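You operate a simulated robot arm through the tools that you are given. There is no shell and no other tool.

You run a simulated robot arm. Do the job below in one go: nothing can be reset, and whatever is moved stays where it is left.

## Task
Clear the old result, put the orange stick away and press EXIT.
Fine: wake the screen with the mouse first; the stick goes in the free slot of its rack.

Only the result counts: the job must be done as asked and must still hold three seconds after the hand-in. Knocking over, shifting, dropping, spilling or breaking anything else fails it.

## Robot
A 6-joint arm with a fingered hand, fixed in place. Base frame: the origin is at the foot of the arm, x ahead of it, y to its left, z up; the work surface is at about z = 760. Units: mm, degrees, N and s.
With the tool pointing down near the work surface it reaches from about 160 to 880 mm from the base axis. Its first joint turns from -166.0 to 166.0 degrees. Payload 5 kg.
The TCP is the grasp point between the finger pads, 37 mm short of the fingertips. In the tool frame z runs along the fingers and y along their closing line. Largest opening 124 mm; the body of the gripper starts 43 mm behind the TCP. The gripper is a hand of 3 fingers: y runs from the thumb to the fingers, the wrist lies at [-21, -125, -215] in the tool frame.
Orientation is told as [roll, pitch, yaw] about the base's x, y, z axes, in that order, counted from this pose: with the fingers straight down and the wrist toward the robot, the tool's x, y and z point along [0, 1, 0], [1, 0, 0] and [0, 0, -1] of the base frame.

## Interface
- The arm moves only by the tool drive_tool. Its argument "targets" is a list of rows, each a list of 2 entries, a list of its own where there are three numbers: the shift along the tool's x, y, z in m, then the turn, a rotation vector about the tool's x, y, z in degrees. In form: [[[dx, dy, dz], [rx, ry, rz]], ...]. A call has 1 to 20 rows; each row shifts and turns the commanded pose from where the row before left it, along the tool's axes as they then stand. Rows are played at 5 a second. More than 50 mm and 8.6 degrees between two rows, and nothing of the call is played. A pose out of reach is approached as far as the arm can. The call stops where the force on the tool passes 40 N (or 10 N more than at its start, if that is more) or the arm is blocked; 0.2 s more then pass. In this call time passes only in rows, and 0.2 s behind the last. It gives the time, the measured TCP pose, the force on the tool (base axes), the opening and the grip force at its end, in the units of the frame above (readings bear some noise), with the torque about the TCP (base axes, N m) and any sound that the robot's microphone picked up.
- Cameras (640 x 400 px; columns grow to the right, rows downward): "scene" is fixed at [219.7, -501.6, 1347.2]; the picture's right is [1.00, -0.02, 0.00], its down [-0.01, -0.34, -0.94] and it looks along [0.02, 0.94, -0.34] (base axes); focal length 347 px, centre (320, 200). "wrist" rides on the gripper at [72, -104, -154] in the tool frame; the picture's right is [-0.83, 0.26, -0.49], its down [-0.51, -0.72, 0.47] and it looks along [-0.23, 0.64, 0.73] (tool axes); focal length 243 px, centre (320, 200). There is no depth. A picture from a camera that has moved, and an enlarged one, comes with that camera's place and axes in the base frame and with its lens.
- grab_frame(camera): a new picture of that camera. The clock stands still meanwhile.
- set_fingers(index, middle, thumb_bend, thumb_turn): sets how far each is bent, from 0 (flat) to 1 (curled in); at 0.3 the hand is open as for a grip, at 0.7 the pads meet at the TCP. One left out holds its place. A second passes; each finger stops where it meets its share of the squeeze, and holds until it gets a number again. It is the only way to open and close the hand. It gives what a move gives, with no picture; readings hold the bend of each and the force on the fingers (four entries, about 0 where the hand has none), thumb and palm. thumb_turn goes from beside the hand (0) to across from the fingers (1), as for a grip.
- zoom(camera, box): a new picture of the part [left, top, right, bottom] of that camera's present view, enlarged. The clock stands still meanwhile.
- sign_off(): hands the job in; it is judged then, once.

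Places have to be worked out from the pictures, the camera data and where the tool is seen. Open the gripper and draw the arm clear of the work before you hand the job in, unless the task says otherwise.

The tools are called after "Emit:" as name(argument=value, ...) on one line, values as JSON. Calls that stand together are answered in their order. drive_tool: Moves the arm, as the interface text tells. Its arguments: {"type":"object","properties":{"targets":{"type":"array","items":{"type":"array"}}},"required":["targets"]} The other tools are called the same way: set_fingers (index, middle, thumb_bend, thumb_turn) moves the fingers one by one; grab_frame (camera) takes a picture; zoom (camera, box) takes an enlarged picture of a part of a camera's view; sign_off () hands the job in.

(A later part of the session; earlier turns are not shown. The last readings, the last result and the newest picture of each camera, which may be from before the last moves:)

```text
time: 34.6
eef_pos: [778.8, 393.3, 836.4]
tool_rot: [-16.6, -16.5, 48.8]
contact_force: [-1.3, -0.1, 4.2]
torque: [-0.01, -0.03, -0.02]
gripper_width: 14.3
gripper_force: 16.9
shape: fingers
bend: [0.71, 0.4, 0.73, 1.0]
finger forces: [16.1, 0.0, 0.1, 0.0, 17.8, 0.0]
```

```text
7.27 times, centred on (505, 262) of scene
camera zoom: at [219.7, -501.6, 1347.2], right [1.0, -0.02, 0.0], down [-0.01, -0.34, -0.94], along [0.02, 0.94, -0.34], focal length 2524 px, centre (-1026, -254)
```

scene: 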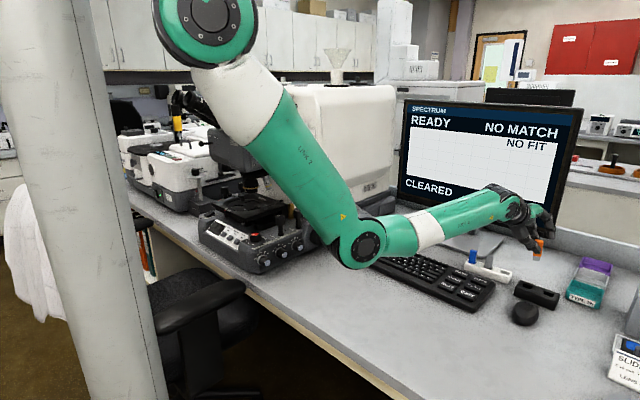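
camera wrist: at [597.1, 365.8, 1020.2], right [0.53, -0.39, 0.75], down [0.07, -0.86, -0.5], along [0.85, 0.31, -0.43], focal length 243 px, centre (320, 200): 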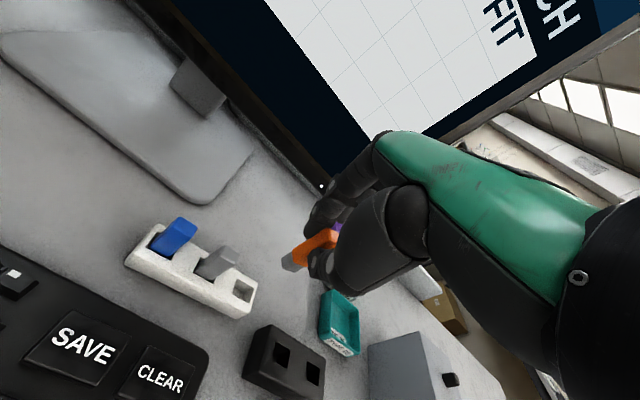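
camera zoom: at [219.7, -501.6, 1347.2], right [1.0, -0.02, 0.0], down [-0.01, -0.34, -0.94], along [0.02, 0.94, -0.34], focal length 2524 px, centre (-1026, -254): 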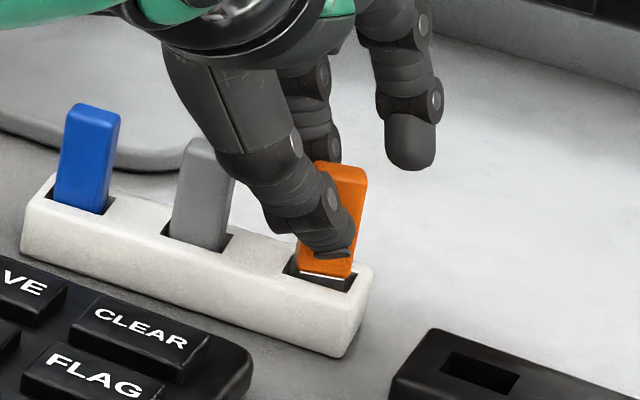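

The stick has touched the slot floor (4 N upward). I open index and thumb to release it.

Emit:
set_fingers(index=0.6, thumb_bend=0.6)

Emit:
zoom(camera="wrist", box=[240, 200, 340, 290])

Emit:
zoom(camera="scene", box=[470, 235, 540, 290])

```text
time: 35.6
eef_pos: [778.4, 395.2, 836.5]
tool_rot: [-16.6, -16.4, 48.9]
contact_force: [-0.6, 0.7, 0.0]
torque: [-0.03, 0.0, -0.01]
gripper_width: 36.2
gripper_force: 0.0
shape: fingers
bend: [0.6, 0.4, 0.6, 1.0]
finger forces: [0.1, 0.1, 0.1, 0.0, 0.0, 0.0]
```

```text
4.44 times, centred on (290, 245) of wrist
camera zoom: at [603.4, 366.7, 927.4], right [0.53, -0.39, 0.75], down [0.07, -0.86, -0.5], along [0.85, 0.31, -0.43], focal length 1078 px, centre (453, 0)
```

zoom: 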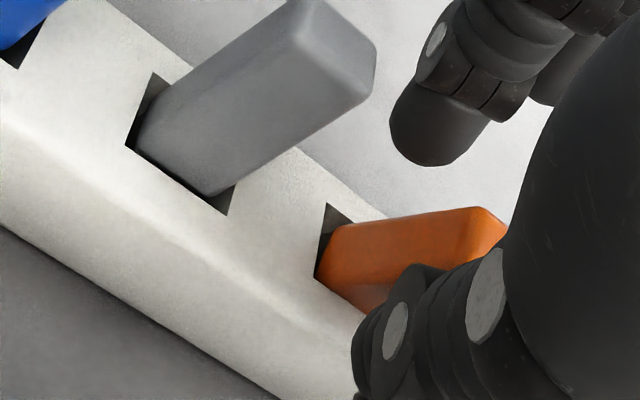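

```text
7.27 times, centred on (505, 262) of scene
camera zoom: at [219.7, -501.6, 1347.2], right [1.0, -0.02, 0.0], down [-0.01, -0.34, -0.94], along [0.02, 0.94, -0.34], focal length 2524 px, centre (-1026, -254)
```

zoom: 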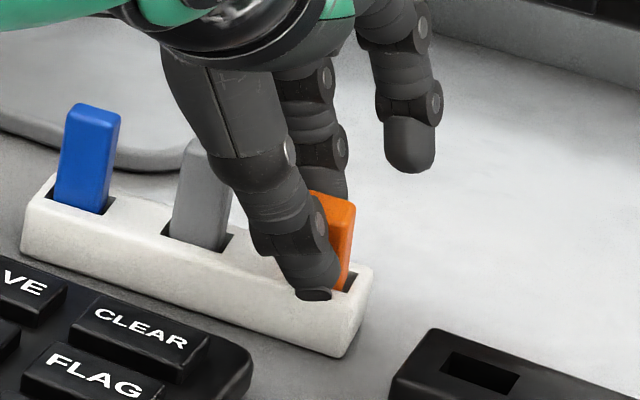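

The stick dropped onto the slot floor but leans about 20° toward the robot, against the thumb or rim. I close index and thumb to just short of gripping, to nudge it upright between them.

Emit:
set_fingers(index=0.69, thumb_bend=0.7)

Emit:
zoom(camera="wrist", box=[240, 200, 340, 290])

Emit:
zoom(camera="scene", box=[470, 235, 540, 290])

```text
time: 36.6
eef_pos: [778.2, 393.0, 835.2]
tool_rot: [-16.6, -16.4, 48.9]
contact_force: [-0.4, 0.6, -0.5]
torque: [0.0, 0.0, -0.01]
gripper_width: 16.9
gripper_force: 3.2
shape: fingers
bend: [0.67, 0.4, 0.67, 1.0]
finger forces: [3.1, 0.1, 0.1, 0.1, 3.1, 0.1]
```

```text
4.44 times, centred on (290, 245) of wrist
camera zoom: at [603.4, 366.7, 927.4], right [0.53, -0.39, 0.75], down [0.07, -0.86, -0.5], along [0.85, 0.31, -0.43], focal length 1078 px, centre (453, 0)
```

zoom: 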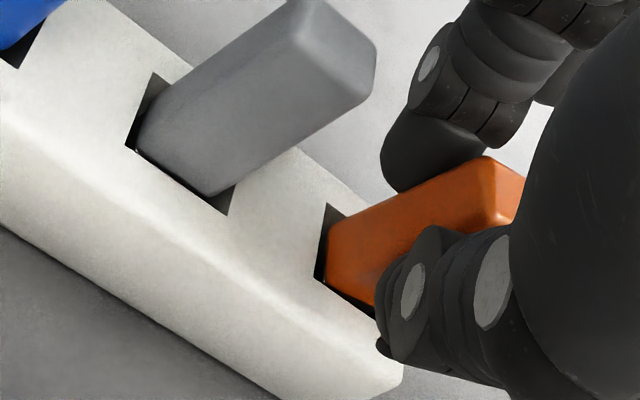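

```text
7.27 times, centred on (505, 262) of scene
camera zoom: at [219.7, -501.6, 1347.2], right [1.0, -0.02, 0.0], down [-0.01, -0.34, -0.94], along [0.02, 0.94, -0.34], focal length 2524 px, centre (-1026, -254)
```

zoom: 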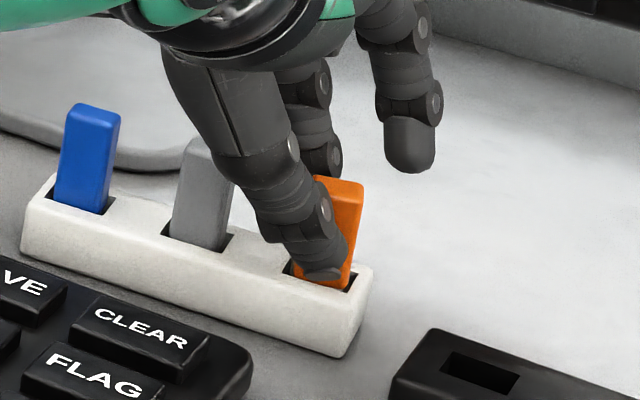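

The stick is now seated deeper, at the same height as the grey one, leaning about 10°. I squeeze fully so the pads align it upright again.

Emit:
set_fingers(index=0.8, thumb_bend=0.8)

Emit:
zoom(camera="wrist", box=[240, 200, 340, 290])

Emit:
zoom(camera="scene", box=[470, 235, 540, 290])

```text
time: 37.6
eef_pos: [779.6, 393.6, 835.4]
tool_rot: [-16.6, -16.4, 48.9]
contact_force: [0.2, -0.1, -0.2]
torque: [0.0, 0.03, 0.01]
gripper_width: 14.3
gripper_force: 15.5
shape: fingers
bend: [0.71, 0.4, 0.72, 1.0]
finger forces: [15.8, 0.0, 0.1, 0.0, 15.8, 0.0]
```

```text
4.44 times, centred on (290, 245) of wrist
camera zoom: at [603.4, 366.7, 927.4], right [0.53, -0.39, 0.75], down [0.07, -0.86, -0.5], along [0.85, 0.31, -0.43], focal length 1078 px, centre (453, 0)
```

zoom: 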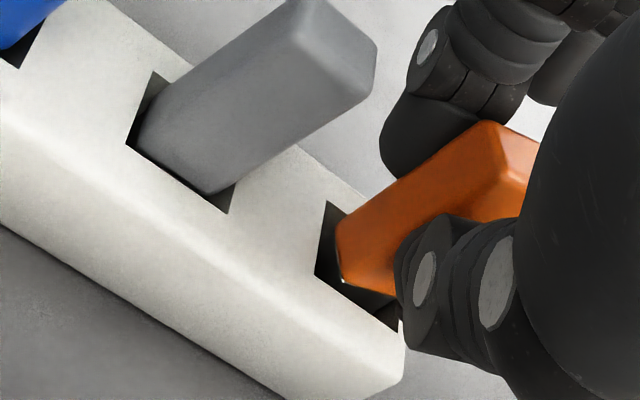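

```text
7.27 times, centred on (505, 262) of scene
camera zoom: at [219.7, -501.6, 1347.2], right [1.0, -0.02, 0.0], down [-0.01, -0.34, -0.94], along [0.02, 0.94, -0.34], focal length 2524 px, centre (-1026, -254)
```

zoom: 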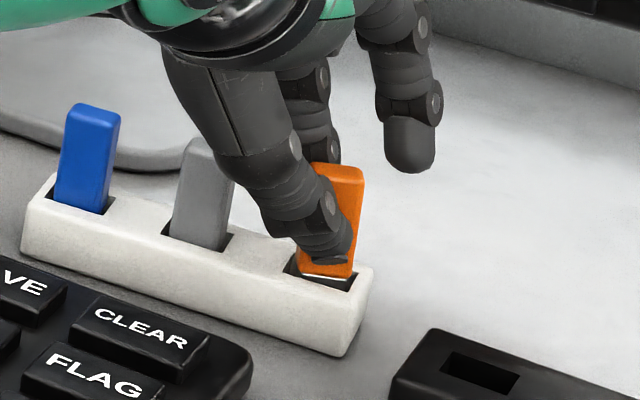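

Squeezing straightens the stick but lifts it about 9 mm, so the earlier wide release let it drop and tip. This time I loosen in very small steps so it slides down between the pads, guided upright.

Emit:
set_fingers(index=0.7, thumb_bend=0.71)

Emit:
zoom(camera="wrist", box=[240, 200, 340, 290])

Emit:
zoom(camera="scene", box=[470, 235, 540, 290])

```text
time: 38.6
eef_pos: [778.3, 394.6, 836.7]
tool_rot: [-16.5, -16.4, 48.8]
contact_force: [-1.2, 1.2, 2.8]
torque: [0.03, -0.02, 0.01]
gripper_width: 16.3
gripper_force: 5.3
shape: fingers
bend: [0.66, 0.4, 0.69, 1.0]
finger forces: [5.5, 0.0, 0.0, 0.1, 4.6, 0.1]
```

```text
4.44 times, centred on (290, 245) of wrist
camera zoom: at [603.4, 366.8, 927.6], right [0.53, -0.39, 0.75], down [0.07, -0.86, -0.5], along [0.85, 0.31, -0.43], focal length 1078 px, centre (453, 0)
```

zoom: 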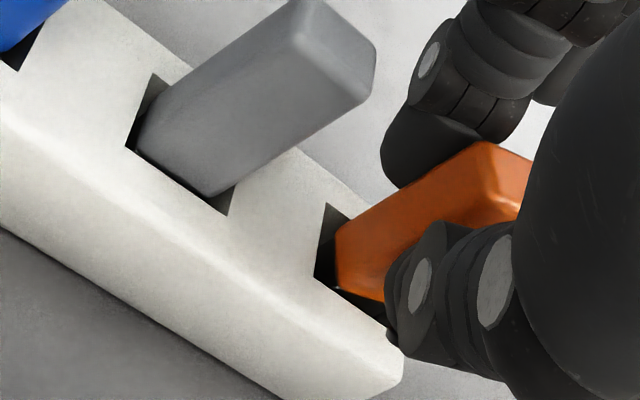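

```text
7.27 times, centred on (505, 262) of scene
camera zoom: at [219.7, -501.6, 1347.2], right [1.0, -0.02, 0.0], down [-0.01, -0.34, -0.94], along [0.02, 0.94, -0.34], focal length 2524 px, centre (-1026, -254)
```

zoom: 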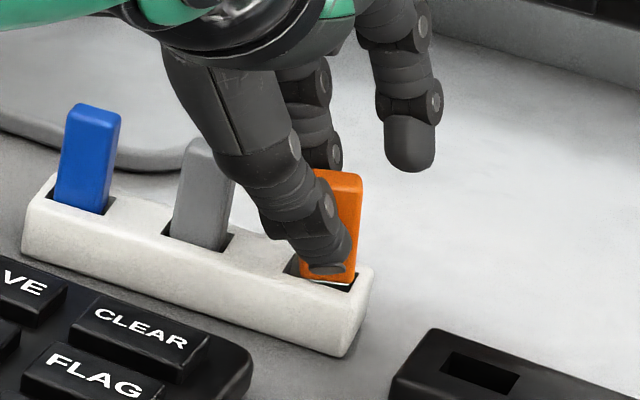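

The stick slid down most of the way and leans only about 5° now. I rotate the hand 6° the other way around the slot, pivoting about the stick's foot, so it stands upright at this light grip.

Emit:
drive_tool(targets=[[[-0.0005, 0.0038, -0.0008], [2.9, 0.18, -0.8]], [[-0.0005, 0.0038, -0.0008], [2.9, 0.18, -0.8]], [[0, 0, 0], [0, 0, 0]]])

Emit:
zoom(camera="wrist", box=[240, 200, 340, 290])

Emit:
zoom(camera="scene", box=[470, 235, 540, 290])

```text
time: 39.4
eef_pos: [782.7, 398.1, 839.4]
tool_rot: [-16.3, -10.3, 48.8]
contact_force: [-0.4, -0.3, -0.1]
torque: [0.0, 0.03, -0.01]
gripper_width: 16.2
gripper_force: 5.5
shape: fingers
bend: [0.66, 0.4, 0.69, 1.0]
finger forces: [4.8, 0.0, 0.0, 0.1, 4.8, 0.1]
```

```text
4.44 times, centred on (290, 245) of wrist
camera zoom: at [614.9, 378.6, 945.3], right [0.58, -0.34, 0.74], down [0.03, -0.9, -0.43], along [0.81, 0.28, -0.51], focal length 1078 px, centre (453, 0)
```

zoom: 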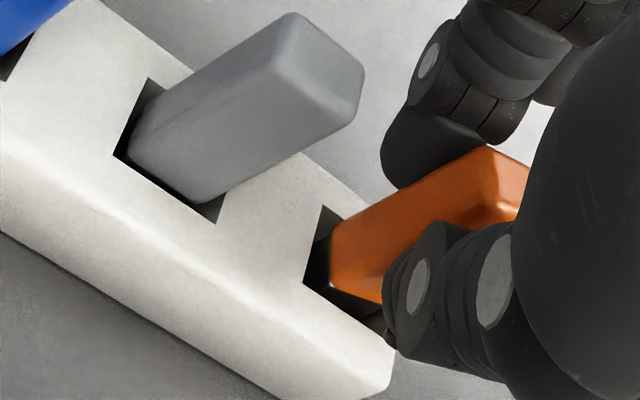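

```text
7.27 times, centred on (505, 262) of scene
camera zoom: at [219.7, -501.6, 1347.2], right [1.0, -0.02, 0.0], down [-0.01, -0.34, -0.94], along [0.02, 0.94, -0.34], focal length 2524 px, centre (-1026, -254)
```

zoom: 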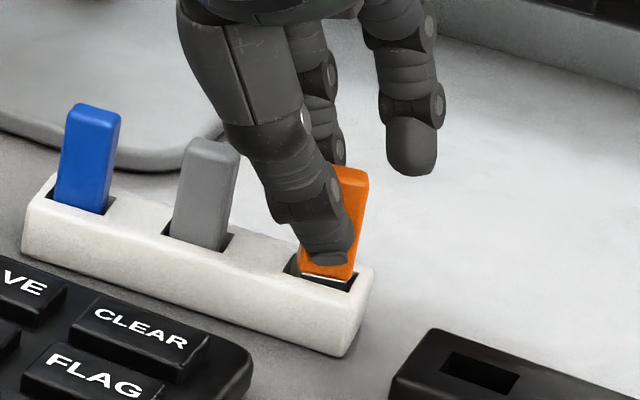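

The stick is now nearly upright (within about 3°) but a few mm above the floor. I lower in small steps until I feel the floor.

Emit:
drive_tool(targets=[[[0.0008, -0.0005, 0.0028], [0, 0, 0]], [[0.0008, -0.0005, 0.0028], [0, 0, 0]]])

Emit:
zoom(camera="wrist", box=[240, 200, 340, 290])

Emit:
zoom(camera="scene", box=[470, 235, 540, 290])

```text
time: 40.0
eef_pos: [782.1, 398.6, 835.0]
tool_rot: [-16.2, -10.3, 48.7]
contact_force: [-0.4, -0.3, 2.3]
torque: [-0.02, -0.04, -0.01]
gripper_width: 13.5
gripper_force: 3.1
shape: fingers
bend: [0.67, 0.4, 0.69, 1.0]
finger forces: [3.1, 0.1, 0.1, 0.0, 3.5, 0.0]
```

```text
4.44 times, centred on (290, 245) of wrist
camera zoom: at [615.0, 378.6, 939.7], right [0.58, -0.34, 0.74], down [0.03, -0.9, -0.44], along [0.81, 0.28, -0.51], focal length 1078 px, centre (453, 0)
```

zoom: 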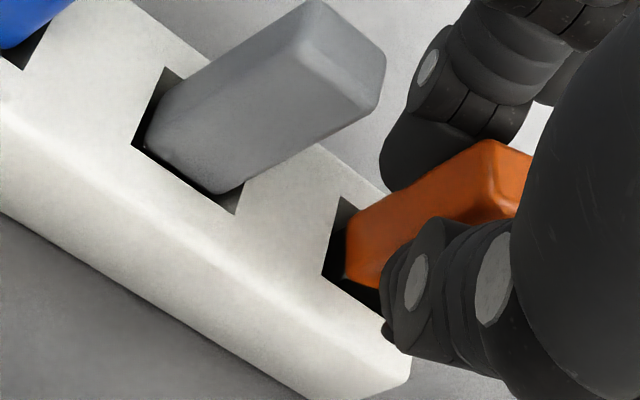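

```text
7.27 times, centred on (505, 262) of scene
camera zoom: at [219.7, -501.6, 1347.2], right [1.0, -0.02, 0.0], down [-0.01, -0.34, -0.94], along [0.02, 0.94, -0.34], focal length 2524 px, centre (-1026, -254)
```

zoom: 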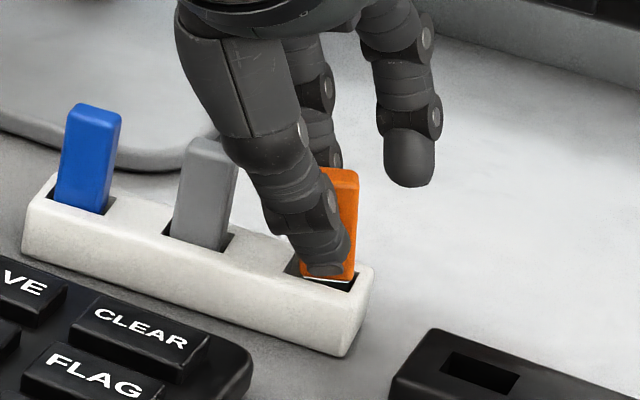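

The foot touches the floor (2 N up), upright in the narrow direction and about 7° tilted along the rack, which will settle on its wide base. I loosen a little more.

Emit:
set_fingers(index=0.66, thumb_bend=0.68)

Emit:
zoom(camera="wrist", box=[240, 200, 340, 290])

Emit:
zoom(camera="scene", box=[470, 235, 540, 290])

```text
time: 41.0
eef_pos: [782.8, 398.9, 833.7]
tool_rot: [-16.2, -10.3, 48.7]
contact_force: [-0.4, 0.3, 0.1]
torque: [-0.01, 0.04, -0.03]
gripper_width: 16.8
gripper_force: 1.1
shape: fingers
bend: [0.66, 0.4, 0.68, 1.0]
finger forces: [0.5, 0.0, 0.0, 0.0, 1.0, 0.0]
```

```text
4.44 times, centred on (290, 245) of wrist
camera zoom: at [615.1, 378.7, 939.6], right [0.58, -0.34, 0.74], down [0.03, -0.9, -0.44], along [0.81, 0.28, -0.51], focal length 1078 px, centre (453, 0)
```

zoom: 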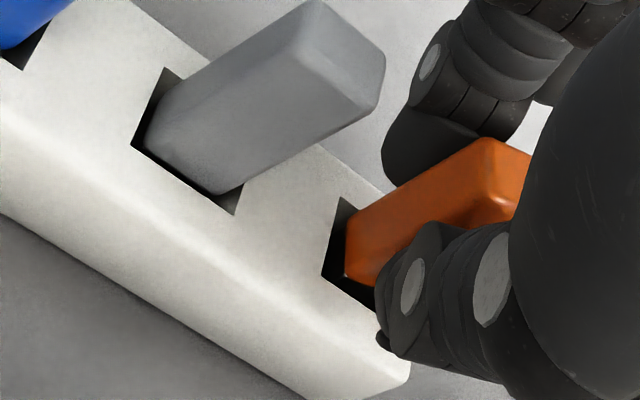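

```text
7.27 times, centred on (505, 262) of scene
camera zoom: at [219.7, -501.6, 1347.2], right [1.0, -0.02, 0.0], down [-0.01, -0.34, -0.94], along [0.02, 0.94, -0.34], focal length 2524 px, centre (-1026, -254)
```

zoom: 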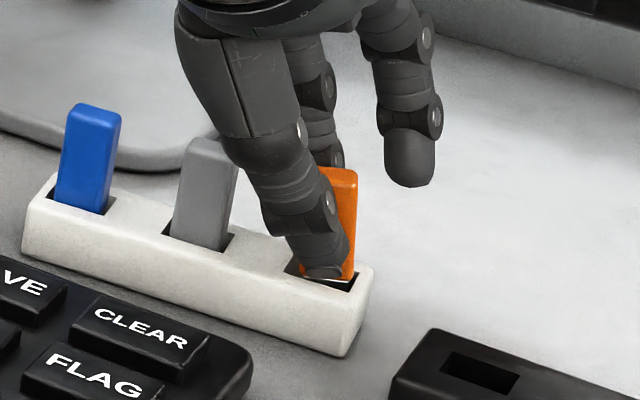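

Contact is down to about 1 N. I open a bit further.

Emit:
set_fingers(index=0.64, thumb_bend=0.665)

Emit:
zoom(camera="wrist", box=[240, 200, 340, 290])

Emit:
zoom(camera="scene", box=[470, 235, 540, 290])

```text
time: 42.0
eef_pos: [782.5, 398.7, 834.3]
tool_rot: [-16.2, -10.3, 48.8]
contact_force: [0.4, 0.2, 0.5]
torque: [0.02, 0.03, 0.0]
gripper_width: 21.3
gripper_force: 0.1
shape: fingers
bend: [0.64, 0.4, 0.66, 1.0]
finger forces: [0.0, 0.1, 0.0, 0.1, 0.1, 0.0]
```

```text
4.44 times, centred on (290, 245) of wrist
camera zoom: at [615.1, 378.7, 939.7], right [0.58, -0.34, 0.74], down [0.03, -0.9, -0.44], along [0.81, 0.28, -0.51], focal length 1078 px, centre (453, 0)
```

zoom: 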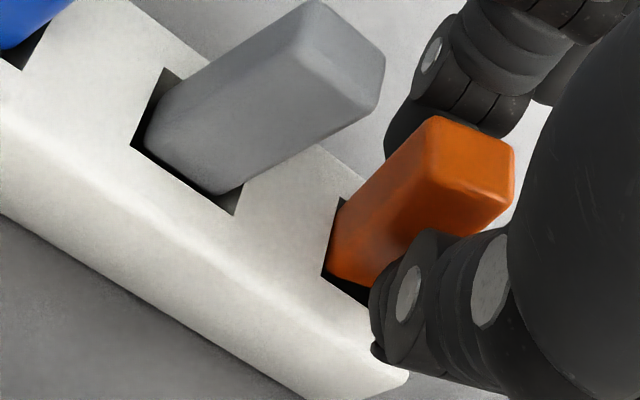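

```text
7.27 times, centred on (505, 262) of scene
camera zoom: at [219.7, -501.6, 1347.2], right [1.0, -0.02, 0.0], down [-0.01, -0.34, -0.94], along [0.02, 0.94, -0.34], focal length 2524 px, centre (-1026, -254)
```

zoom: 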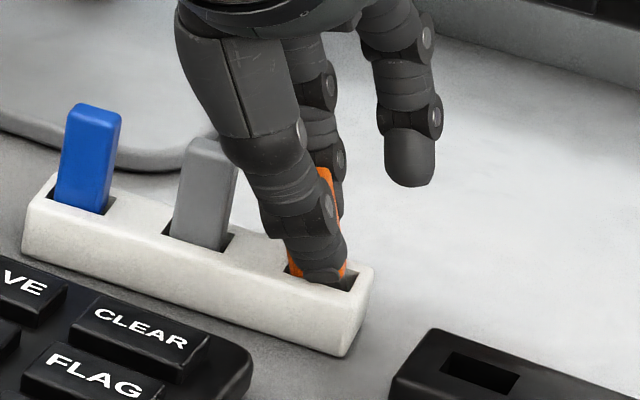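

The stick dropped fully into the slot, but now leans about 18° along the rack toward the grey stick; before, its shoulder had been catching the right rim. I raise the hand 5 mm, grip lightly, then will rotate it upright.

Emit:
drive_tool(targets=[[[-0.0014, 0.0009, -0.0047], [0, 0, 0]]])

Emit:
set_fingers(index=0.71, thumb_bend=0.72)

Emit:
zoom(camera="wrist", box=[240, 200, 340, 290])

Emit:
zoom(camera="scene", box=[470, 235, 540, 290])

```text
time: 42.4
eef_pos: [782.3, 397.9, 837.6]
tool_rot: [-16.2, -10.5, 48.8]
contact_force: [0.9, 0.7, 0.3]
torque: [0.0, 0.02, -0.02]
gripper_width: 20.8
gripper_force: 0.1
shape: fingers
bend: [0.64, 0.4, 0.66, 1.0]
finger forces: [0.0, 0.0, 0.0, 0.0, 0.1, 0.0]
```

```text
time: 43.4
eef_pos: [783.2, 399.8, 839.7]
tool_rot: [-16.2, -10.2, 48.8]
contact_force: [0.8, -0.3, -0.2]
torque: [-0.03, -0.01, -0.05]
gripper_width: 15.7
gripper_force: 6.5
shape: fingers
bend: [0.65, 0.4, 0.68, 1.0]
finger forces: [6.6, 0.1, 0.1, 0.0, 6.8, 0.1]
```

```text
4.44 times, centred on (290, 245) of wrist
camera zoom: at [615.5, 378.3, 944.6], right [0.58, -0.34, 0.74], down [0.03, -0.9, -0.44], along [0.81, 0.28, -0.51], focal length 1078 px, centre (453, 0)
```

zoom: 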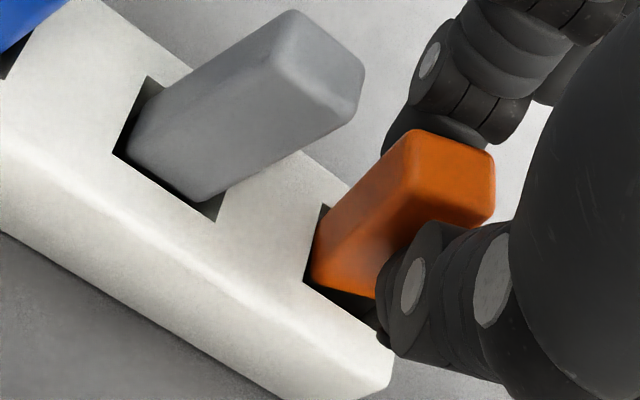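

```text
7.27 times, centred on (505, 262) of scene
camera zoom: at [219.7, -501.6, 1347.2], right [1.0, -0.02, 0.0], down [-0.01, -0.34, -0.94], along [0.02, 0.94, -0.34], focal length 2524 px, centre (-1026, -254)
```

zoom: 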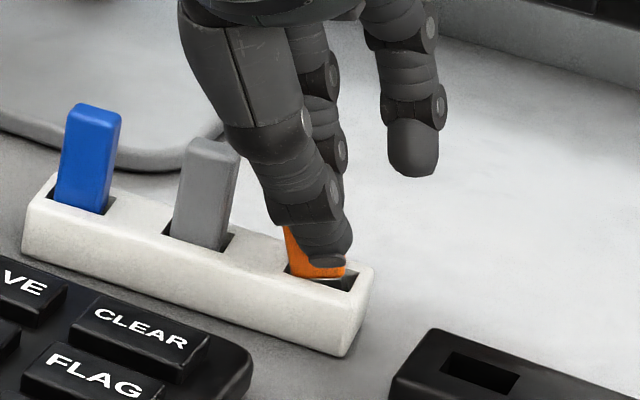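

The stick is held lightly at its lean. I rotate the hand 16.5° about the closing axis, pivoting near the stick's foot, to bring it upright.

Emit:
drive_tool(targets=[[[-0.0064, 0.0005, 0.0001], [0.35, 5.4, 0.94]], [[-0.0064, 0.0005, -0.0005], [0.35, 5.4, 0.94]], [[-0.0064, 0.0005, -0.0012], [0.35, 5.4, 0.94]], [[0, 0, 0], [0, 0, 0]]])

Emit:
zoom(camera="wrist", box=[240, 180, 360, 290])

Emit:
zoom(camera="scene", box=[470, 235, 540, 290])

```text
time: 44.4
eef_pos: [798.3, 386.3, 843.0]
tool_rot: [0.5, -9.7, 45.8]
contact_force: [0.6, -1.3, -0.9]
torque: [-0.02, 0.06, 0.01]
gripper_width: 15.8
gripper_force: 6.5
shape: fingers
bend: [0.65, 0.4, 0.68, 1.0]
finger forces: [6.5, 0.0, 0.0, 0.0, 7.0, 0.0]
```

```text
3.64 times, centred on (300, 235) of wrist
camera zoom: at [656.7, 344.1, 977.3], right [0.72, -0.46, 0.52], down [-0.08, -0.8, -0.59], along [0.69, 0.38, -0.62], focal length 882 px, centre (393, 73)
```

zoom: 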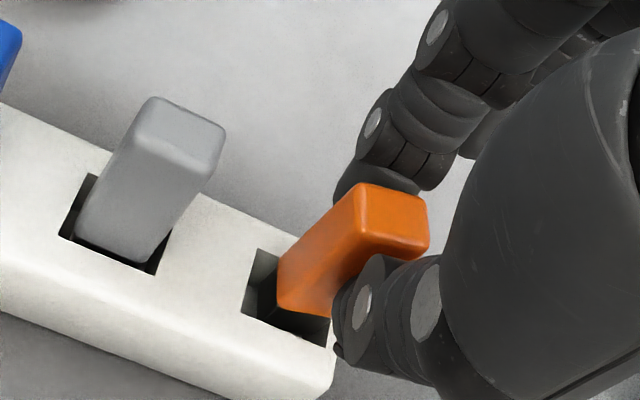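

```text
7.27 times, centred on (505, 262) of scene
camera zoom: at [219.7, -501.6, 1347.2], right [1.0, -0.02, 0.0], down [-0.01, -0.34, -0.94], along [0.02, 0.94, -0.34], focal length 2524 px, centre (-1026, -254)
```

zoom: 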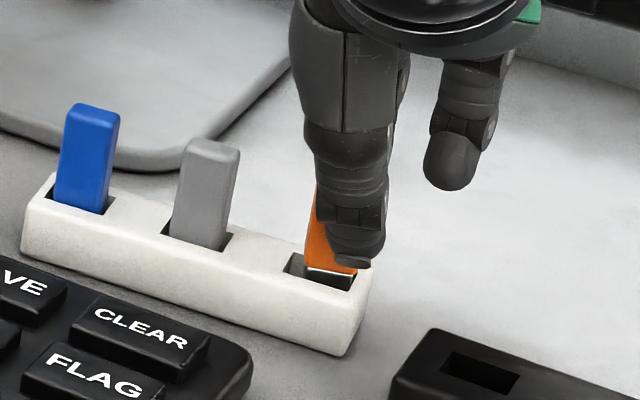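

The stick looks upright now, but sits about 3 mm too far right in the slot. I shift it 3 mm left and lower 4 mm gently.

Emit:
drive_tool(targets=[[[0.0015, 0, 0], [0, 0, 0]], [[0.0015, 0, 0], [0, 0, 0]], [[0, -0.0003, 0.002], [0, 0, 0]], [[0, -0.0003, 0.002], [0, 0, 0]]])

Emit:
zoom(camera="wrist", box=[250, 200, 340, 280])

Emit:
zoom(camera="scene", box=[480, 240, 530, 280])

```text
time: 45.4
eef_pos: [795.3, 389.0, 839.2]
tool_rot: [0.5, -9.6, 45.8]
contact_force: [0.3, -0.7, -0.2]
torque: [0.0, 0.02, 0.0]
gripper_width: 15.6
gripper_force: 7.0
shape: fingers
bend: [0.65, 0.4, 0.68, 1.0]
finger forces: [6.6, 0.0, 0.0, 0.0, 6.9, 0.0]
```

```text
5.00 times, centred on (295, 240) of wrist
camera zoom: at [653.6, 346.3, 973.8], right [0.72, -0.46, 0.52], down [-0.08, -0.8, -0.59], along [0.69, 0.38, -0.62], focal length 1213 px, centre (445, 0)
```

zoom: 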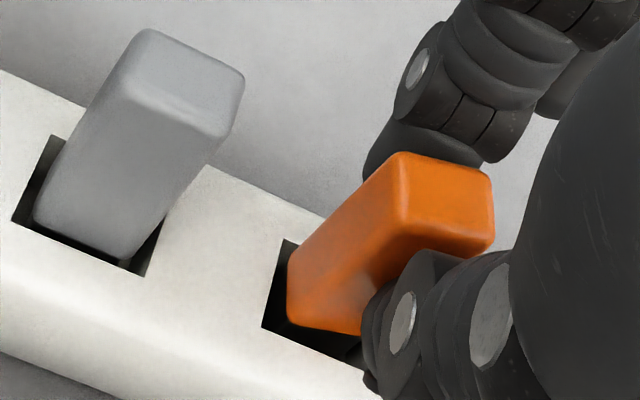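

```text
10.00 times, centred on (505, 260) of scene
camera zoom: at [219.7, -501.6, 1347.2], right [1.0, -0.02, 0.0], down [-0.01, -0.34, -0.94], along [0.02, 0.94, -0.34], focal length 3471 px, centre (-1530, -400)
```

zoom: 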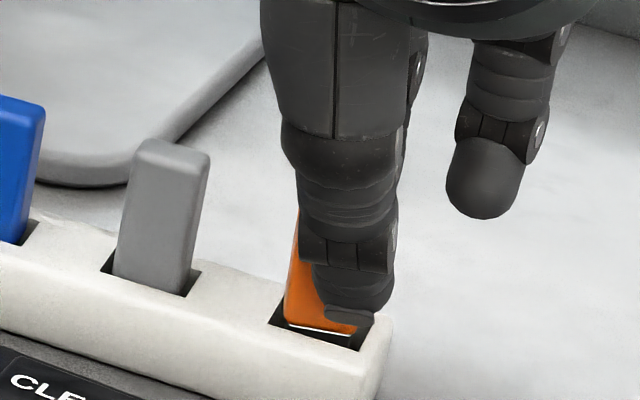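

The stick is upright; left clearance is good, but it is close to the near rim of the slot. I shift it 2.5 mm away from the robot and lower 3 mm more.

Emit:
drive_tool(targets=[[[0, 0.0025, 0.0004], [0, 0, 0]], [[0, -0.0003, 0.0015], [0, 0, 0]], [[0, -0.0003, 0.0015], [0, 0, 0]]])

Emit:
zoom(camera="wrist", box=[250, 200, 340, 280])

Emit:
zoom(camera="scene", box=[480, 240, 530, 280])

```text
time: 46.2
eef_pos: [797.1, 391.4, 838.1]
tool_rot: [0.4, -9.8, 45.8]
contact_force: [-1.5, -1.7, 4.9]
torque: [-0.04, 0.06, -0.02]
gripper_width: 15.5
gripper_force: 7.9
shape: fingers
bend: [0.65, 0.4, 0.68, 1.0]
finger forces: [6.8, 0.0, 0.0, 0.1, 8.6, 0.0]
```

```text
5.00 times, centred on (295, 240) of wrist
camera zoom: at [655.8, 348.5, 972.0], right [0.72, -0.46, 0.52], down [-0.08, -0.8, -0.59], along [0.69, 0.38, -0.61], focal length 1213 px, centre (445, 0)
```

zoom: 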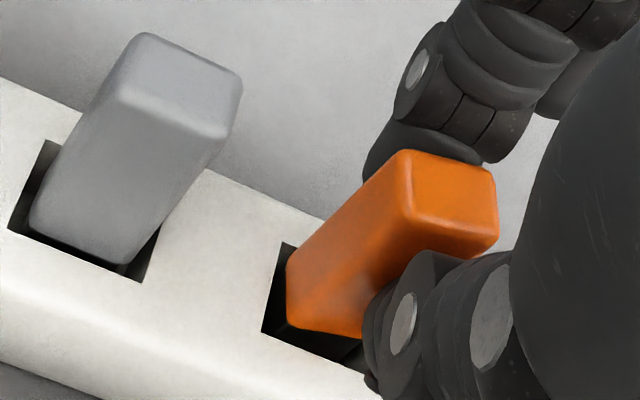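

```text
10.00 times, centred on (505, 260) of scene
camera zoom: at [219.7, -501.6, 1347.2], right [1.0, -0.02, 0.0], down [-0.01, -0.34, -0.94], along [0.02, 0.94, -0.34], focal length 3471 px, centre (-1530, -400)
```

zoom: 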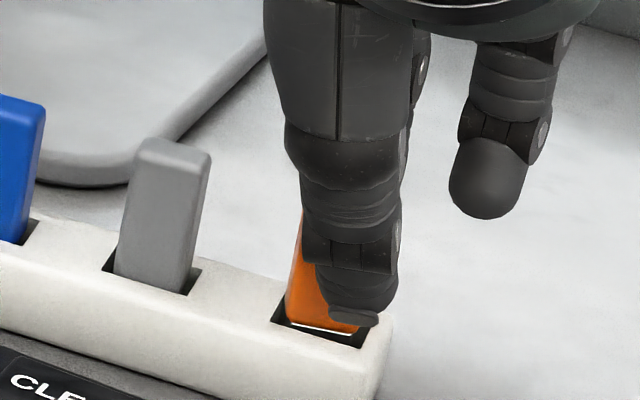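

The thumb tip now touches the rim (5 N). I raise 2 mm to relieve it and then loosen the grip gradually so the stick slides down.

Emit:
drive_tool(targets=[[[0, 0.0003, -0.002], [0, 0, 0]]])

Emit:
set_fingers(index=0.67, thumb_bend=0.69)

Emit:
zoom(camera="wrist", box=[250, 200, 340, 280])

Emit:
zoom(camera="scene", box=[480, 240, 530, 280])

```text
time: 46.6
eef_pos: [797.1, 390.0, 838.1]
tool_rot: [0.5, -9.7, 45.8]
contact_force: [-0.6, -1.2, 2.0]
torque: [0.01, 0.04, -0.03]
gripper_width: 15.6
gripper_force: 7.4
shape: fingers
bend: [0.65, 0.4, 0.68, 1.0]
finger forces: [6.9, 0.0, 0.1, 0.0, 7.4, 0.1]
```

```text
time: 47.6
eef_pos: [796.6, 389.7, 839.0]
tool_rot: [0.5, -9.7, 45.8]
contact_force: [-1.2, 0.3, 2.5]
torque: [0.03, 0.03, 0.02]
gripper_width: 17.7
gripper_force: 2.0
shape: fingers
bend: [0.66, 0.4, 0.68, 1.0]
finger forces: [1.9, 0.0, 0.0, 0.0, 2.2, 0.1]
```

```text
5.00 times, centred on (295, 240) of wrist
camera zoom: at [655.7, 348.0, 973.0], right [0.72, -0.46, 0.52], down [-0.08, -0.8, -0.59], along [0.69, 0.38, -0.62], focal length 1213 px, centre (445, 0)
```

zoom: 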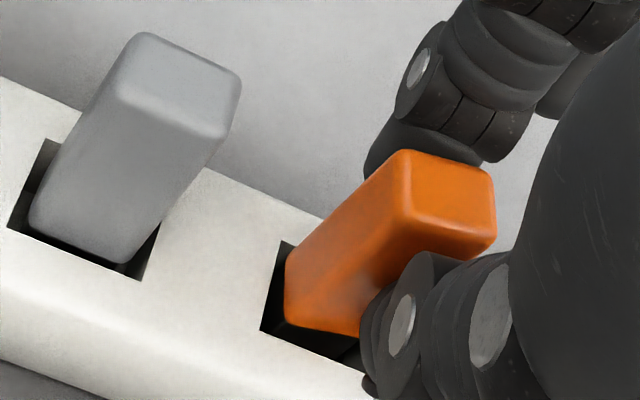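

```text
10.00 times, centred on (505, 260) of scene
camera zoom: at [219.7, -501.6, 1347.2], right [1.0, -0.02, 0.0], down [-0.01, -0.34, -0.94], along [0.02, 0.94, -0.34], focal length 3471 px, centre (-1530, -400)
```

zoom: 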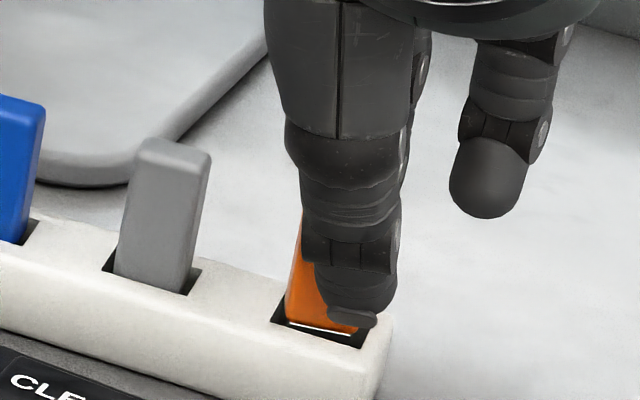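

Grip is down to 2 N and the stick still stands upright. I loosen a little more.

Emit:
set_fingers(index=0.65, thumb_bend=0.68)

Emit:
zoom(camera="wrist", box=[250, 200, 340, 280])

Emit:
zoom(camera="scene", box=[480, 240, 530, 280])

```text
time: 48.6
eef_pos: [797.1, 390.3, 837.7]
tool_rot: [0.5, -9.7, 45.8]
contact_force: [0.0, -0.9, 0.6]
torque: [-0.01, -0.02, -0.01]
gripper_width: 18.6
gripper_force: 1.3
shape: fingers
bend: [0.65, 0.4, 0.67, 1.0]
finger forces: [0.5, 0.0, 0.1, 0.0, 0.9, 0.1]
```

```text
5.00 times, centred on (295, 240) of wrist
camera zoom: at [655.8, 348.0, 972.9], right [0.72, -0.46, 0.52], down [-0.08, -0.8, -0.59], along [0.69, 0.38, -0.62], focal length 1213 px, centre (445, 0)
```

zoom: 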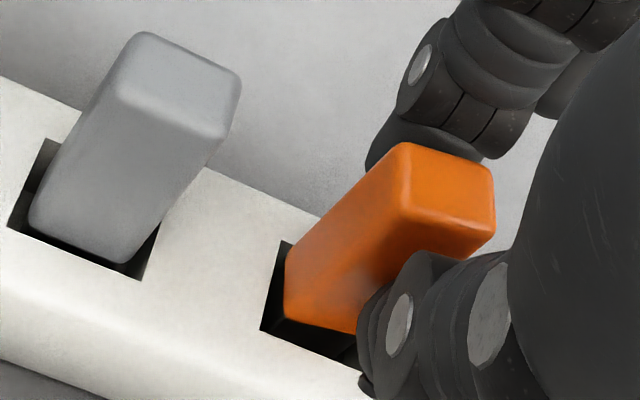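

```text
10.00 times, centred on (505, 260) of scene
camera zoom: at [219.7, -501.6, 1347.2], right [1.0, -0.02, 0.0], down [-0.01, -0.34, -0.94], along [0.02, 0.94, -0.34], focal length 3471 px, centre (-1530, -400)
```

zoom: 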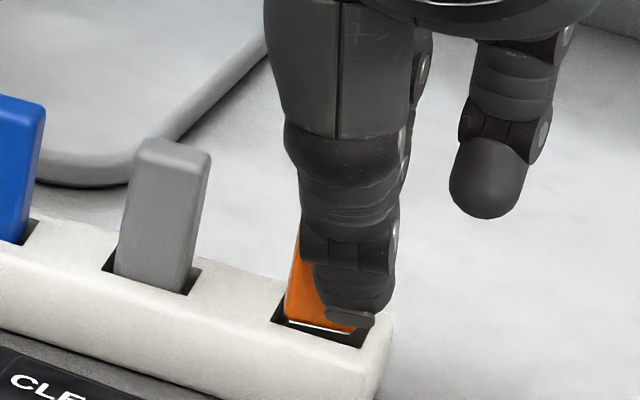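

Still lightly held and upright. One more small step.

Emit:
set_fingers(index=0.635, thumb_bend=0.67)

Emit:
zoom(camera="wrist", box=[250, 200, 340, 280])

Emit:
zoom(camera="scene", box=[480, 240, 530, 280])

```text
time: 49.6
eef_pos: [796.5, 391.3, 838.7]
tool_rot: [0.5, -9.7, 45.8]
contact_force: [0.3, -0.4, 0.7]
torque: [0.04, 0.03, -0.03]
gripper_width: 21.3
gripper_force: 0.0
shape: fingers
bend: [0.63, 0.4, 0.67, 1.0]
finger forces: [0.0, 0.1, 0.0, 0.1, 0.0, 0.1]
```

```text
5.00 times, centred on (295, 240) of wrist
camera zoom: at [655.8, 348.1, 972.9], right [0.72, -0.46, 0.52], down [-0.08, -0.8, -0.59], along [0.69, 0.38, -0.62], focal length 1213 px, centre (445, 0)
```

zoom: 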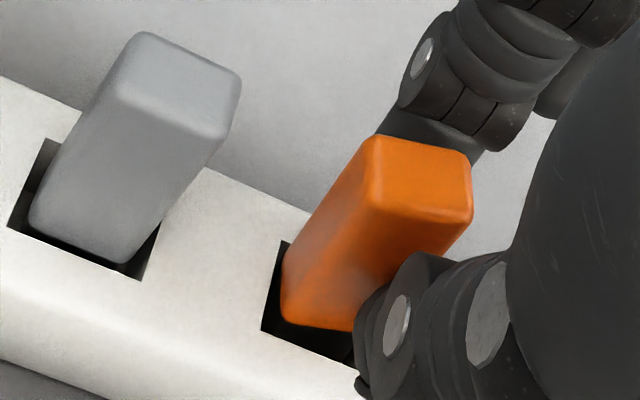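

```text
10.00 times, centred on (505, 260) of scene
camera zoom: at [219.7, -501.6, 1347.2], right [1.0, -0.02, 0.0], down [-0.01, -0.34, -0.94], along [0.02, 0.94, -0.34], focal length 3471 px, centre (-1530, -400)
```

zoom: 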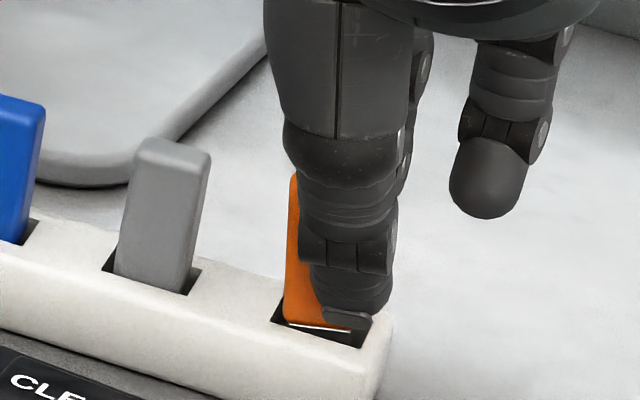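

No measurable grip force now; the stick stands with a slight tilt. I open slightly more to see where it settles.

Emit:
set_fingers(index=0.62, thumb_bend=0.655)

Emit:
zoom(camera="wrist", box=[250, 200, 340, 280])

Emit:
zoom(camera="scene", box=[480, 240, 530, 280])

```text
time: 50.6
eef_pos: [797.1, 391.4, 839.5]
tool_rot: [0.5, -9.7, 45.8]
contact_force: [-0.2, 0.5, -0.5]
torque: [0.01, 0.0, 0.0]
gripper_width: 25.5
gripper_force: 0.0
shape: fingers
bend: [0.62, 0.4, 0.65, 1.0]
finger forces: [0.0, 0.1, 0.1, 0.1, 0.0, 0.0]
```

```text
5.00 times, centred on (295, 240) of wrist
camera zoom: at [655.8, 348.1, 972.9], right [0.72, -0.46, 0.52], down [-0.08, -0.8, -0.59], along [0.69, 0.38, -0.62], focal length 1213 px, centre (445, 0)
```

zoom: 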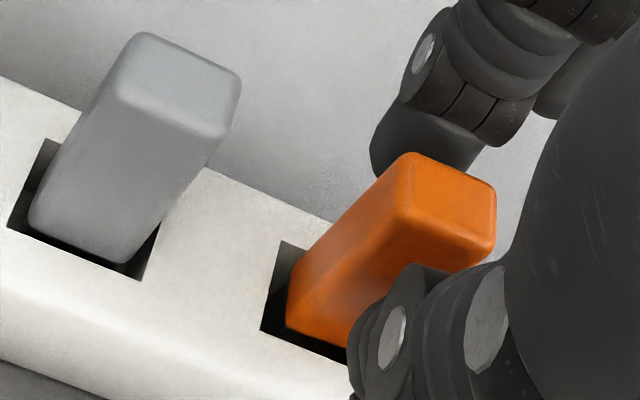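

```text
10.00 times, centred on (505, 260) of scene
camera zoom: at [219.7, -501.6, 1347.2], right [1.0, -0.02, 0.0], down [-0.01, -0.34, -0.94], along [0.02, 0.94, -0.34], focal length 3471 px, centre (-1530, -400)
```

zoom: 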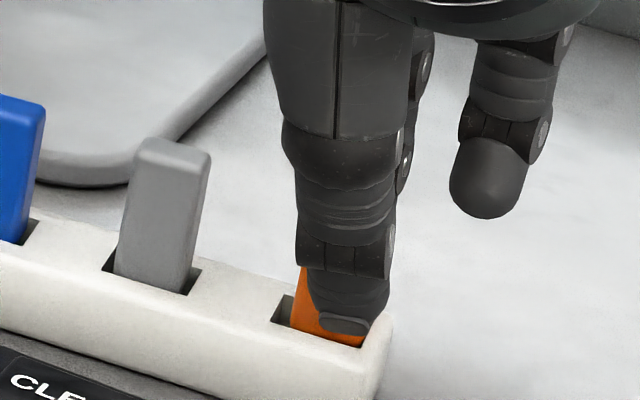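

The stick has now dropped fully into the slot and looks upright. I open the fingers more.

Emit:
set_fingers(index=0.58, thumb_bend=0.62)

Emit:
zoom(camera="wrist", box=[250, 200, 340, 280])

Emit:
zoom(camera="scene", box=[480, 240, 530, 280])

```text
time: 51.6
eef_pos: [796.8, 391.3, 839.0]
tool_rot: [0.5, -9.7, 45.8]
contact_force: [0.2, -0.8, -0.1]
torque: [-0.03, 0.0, -0.01]
gripper_width: 37.7
gripper_force: 0.0
shape: fingers
bend: [0.57, 0.4, 0.62, 1.0]
finger forces: [0.1, 0.0, 0.1, 0.0, 0.0, 0.1]
```

```text
5.00 times, centred on (295, 240) of wrist
camera zoom: at [655.8, 348.1, 972.9], right [0.72, -0.46, 0.52], down [-0.08, -0.8, -0.59], along [0.69, 0.38, -0.62], focal length 1213 px, centre (445, 0)
```

zoom: 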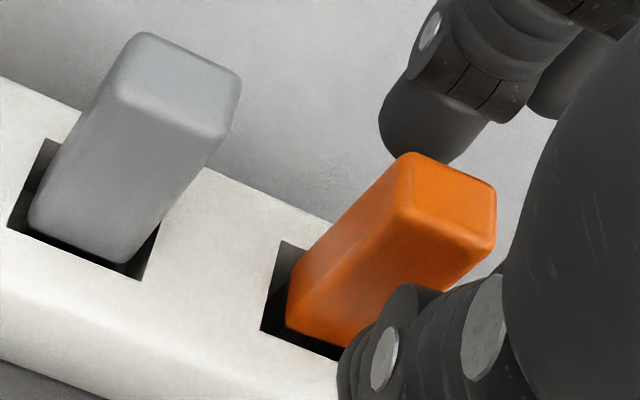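

```text
10.00 times, centred on (505, 260) of scene
camera zoom: at [219.7, -501.6, 1347.2], right [1.0, -0.02, 0.0], down [-0.01, -0.34, -0.94], along [0.02, 0.94, -0.34], focal length 3471 px, centre (-1530, -400)
```

zoom: 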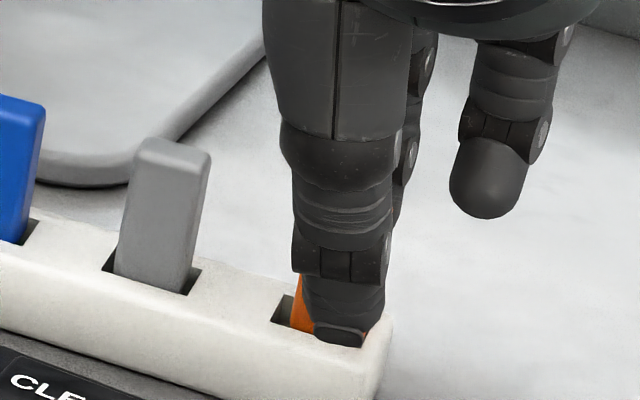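

The stick stands on its own, unchanged, with the fingers clear. I raise a little, open wide, then rise straight up.

Emit:
drive_tool(targets=[[[0, 0.0008, -0.0049], [0, 0, 0]]])

Emit:
set_fingers(index=0.48, middle=0.45, thumb_bend=0.52)

Emit:
drive_tool(targets=[[[0, 0.0025, -0.0148], [0, 0, 0]], [[0, 0.0034, -0.0197], [0, 0, 0]], [[0, 0.005, -0.03], [0, 0, 0]], [[0, 0.005, -0.03], [0, 0, 0]]])

Emit:
zoom(camera="scene", box=[470, 235, 550, 295])

Emit:
zoom(camera="wrist", box=[160, 180, 340, 320])

```text
time: 52.0
eef_pos: [796.3, 390.0, 843.6]
tool_rot: [0.5, -9.7, 45.8]
contact_force: [-0.2, 0.1, 0.5]
torque: [-0.02, -0.05, 0.02]
gripper_width: 37.9
gripper_force: 0.0
shape: fingers
bend: [0.57, 0.4, 0.62, 1.0]
finger forces: [0.0, 0.0, 0.1, 0.1, 0.0, 0.0]
```

```text
time: 53.0
eef_pos: [796.8, 390.5, 845.5]
tool_rot: [0.4, -9.7, 45.8]
contact_force: [-1.0, 0.2, -0.9]
torque: [0.03, -0.02, 0.02]
gripper_width: 66.8
gripper_force: 0.1
shape: fingers
bend: [0.48, 0.45, 0.52, 1.0]
finger forces: [0.0, 0.0, 0.0, 0.0, 0.0, 0.0]
```

```text
time: 54.0
eef_pos: [799.3, 389.3, 942.1]
tool_rot: [0.4, -9.6, 45.8]
contact_force: [-0.3, -0.7, -0.2]
torque: [0.02, -0.01, -0.01]
gripper_width: 67.2
gripper_force: 0.1
shape: fingers
bend: [0.48, 0.45, 0.52, 1.0]
finger forces: [0.0, 0.0, 0.0, 0.1, 0.0, 0.1]
```

```text
6.67 times, centred on (510, 265) of scene
camera zoom: at [219.7, -501.6, 1347.2], right [1.0, -0.02, 0.0], down [-0.01, -0.34, -0.94], along [0.02, 0.94, -0.34], focal length 2314 px, centre (-947, -233)
```

zoom: 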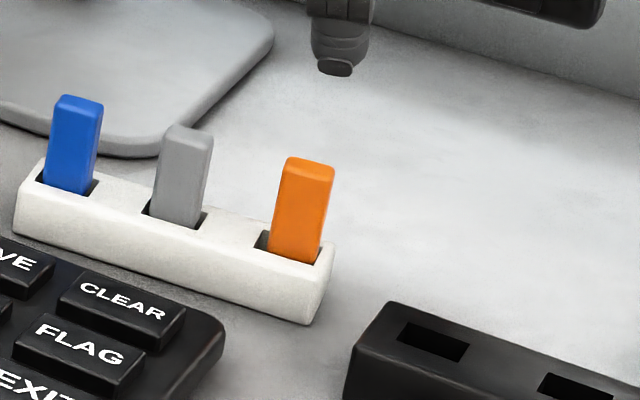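

```text
2.86 times, centred on (250, 250) of wrist
camera zoom: at [657.1, 346.8, 1075.7], right [0.72, -0.46, 0.52], down [-0.08, -0.8, -0.59], along [0.69, 0.38, -0.62], focal length 693 px, centre (520, 57)
```

zoom: 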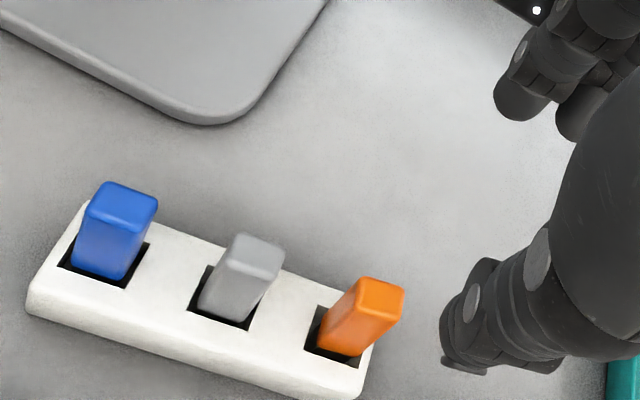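

The orange stick stands upright in the white rack's free slot, matching its neighbours. Now I level the hand, retreat over the keyboard toward EXIT, and form the pointing finger again.

Emit:
drive_tool(targets=[[[0, 0.0025, -0.0148], [4.8, 0, 0]], [[0, 0.001, -0.0148], [4.8, 0, 0]], [[0.006, -0.0375, 0], [0, 0, 0]], [[0.006, -0.0375, 0], [0, 0, 0]], [[0.006, -0.0375, 0], [0, 0, 0]], [[0.006, -0.0375, 0], [0, 0, 0]], [[0.006, -0.0375, 0], [0, 0, 0]], [[0.006, -0.0375, 0], [0, 0, 0]], [[0.006, -0.0375, 0], [0, 0, 0]]])

Emit:
set_fingers(index=0.3, middle=1.0, thumb_bend=1.0)

Emit:
grab_frame(camera="scene")

Emit:
grab_frame(camera="wrist")

```text
time: 56.0
eef_pos: [585.2, 230.0, 968.9]
tool_rot: [0.4, -0.1, 45.8]
contact_force: [0.1, 0.4, -0.1]
torque: [-0.01, 0.01, -0.04]
gripper_width: 67.4
gripper_force: 0.1
shape: fingers
bend: [0.48, 0.45, 0.52, 1.0]
finger forces: [0.0, 0.0, 0.0, 0.1, 0.0, 0.1]
```

```text
time: 57.0
eef_pos: [586.0, 232.1, 970.0]
tool_rot: [0.4, -0.1, 45.9]
contact_force: [-0.8, -0.4, 0.1]
torque: [-0.02, 0.01, -0.05]
gripper_width: 35.5
gripper_force: 0.0
shape: fingers
bend: [0.29, 1.0, 0.97, 1.0]
finger forces: [0.1, 0.0, 0.0, 0.0, 0.1, 0.0]
```

```text
taken
```

scene: 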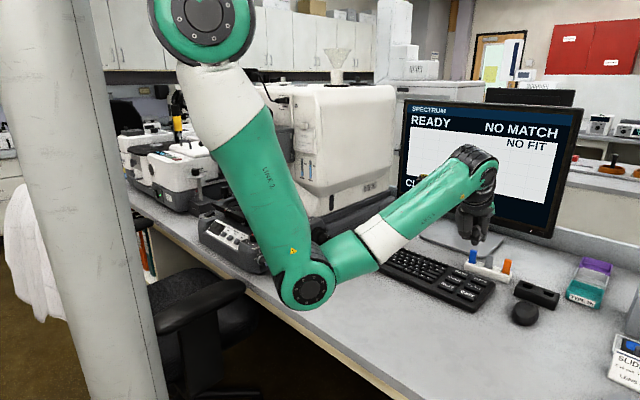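

```text
taken
camera wrist: at [460.8, 206.1, 1122.9], right [0.78, -0.39, 0.49], down [-0.14, -0.87, -0.48], along [0.61, 0.3, -0.73], focal length 243 px, centre (320, 200)
```

wrist: 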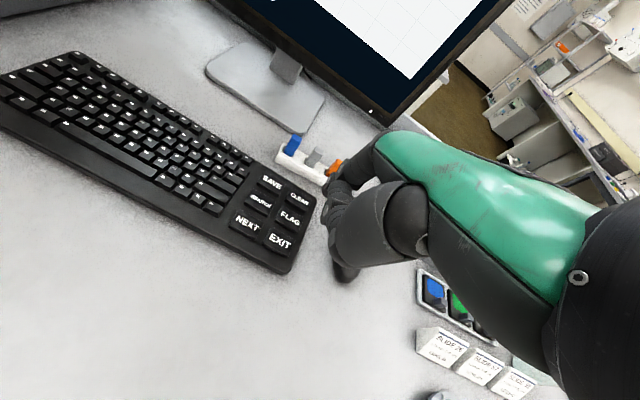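

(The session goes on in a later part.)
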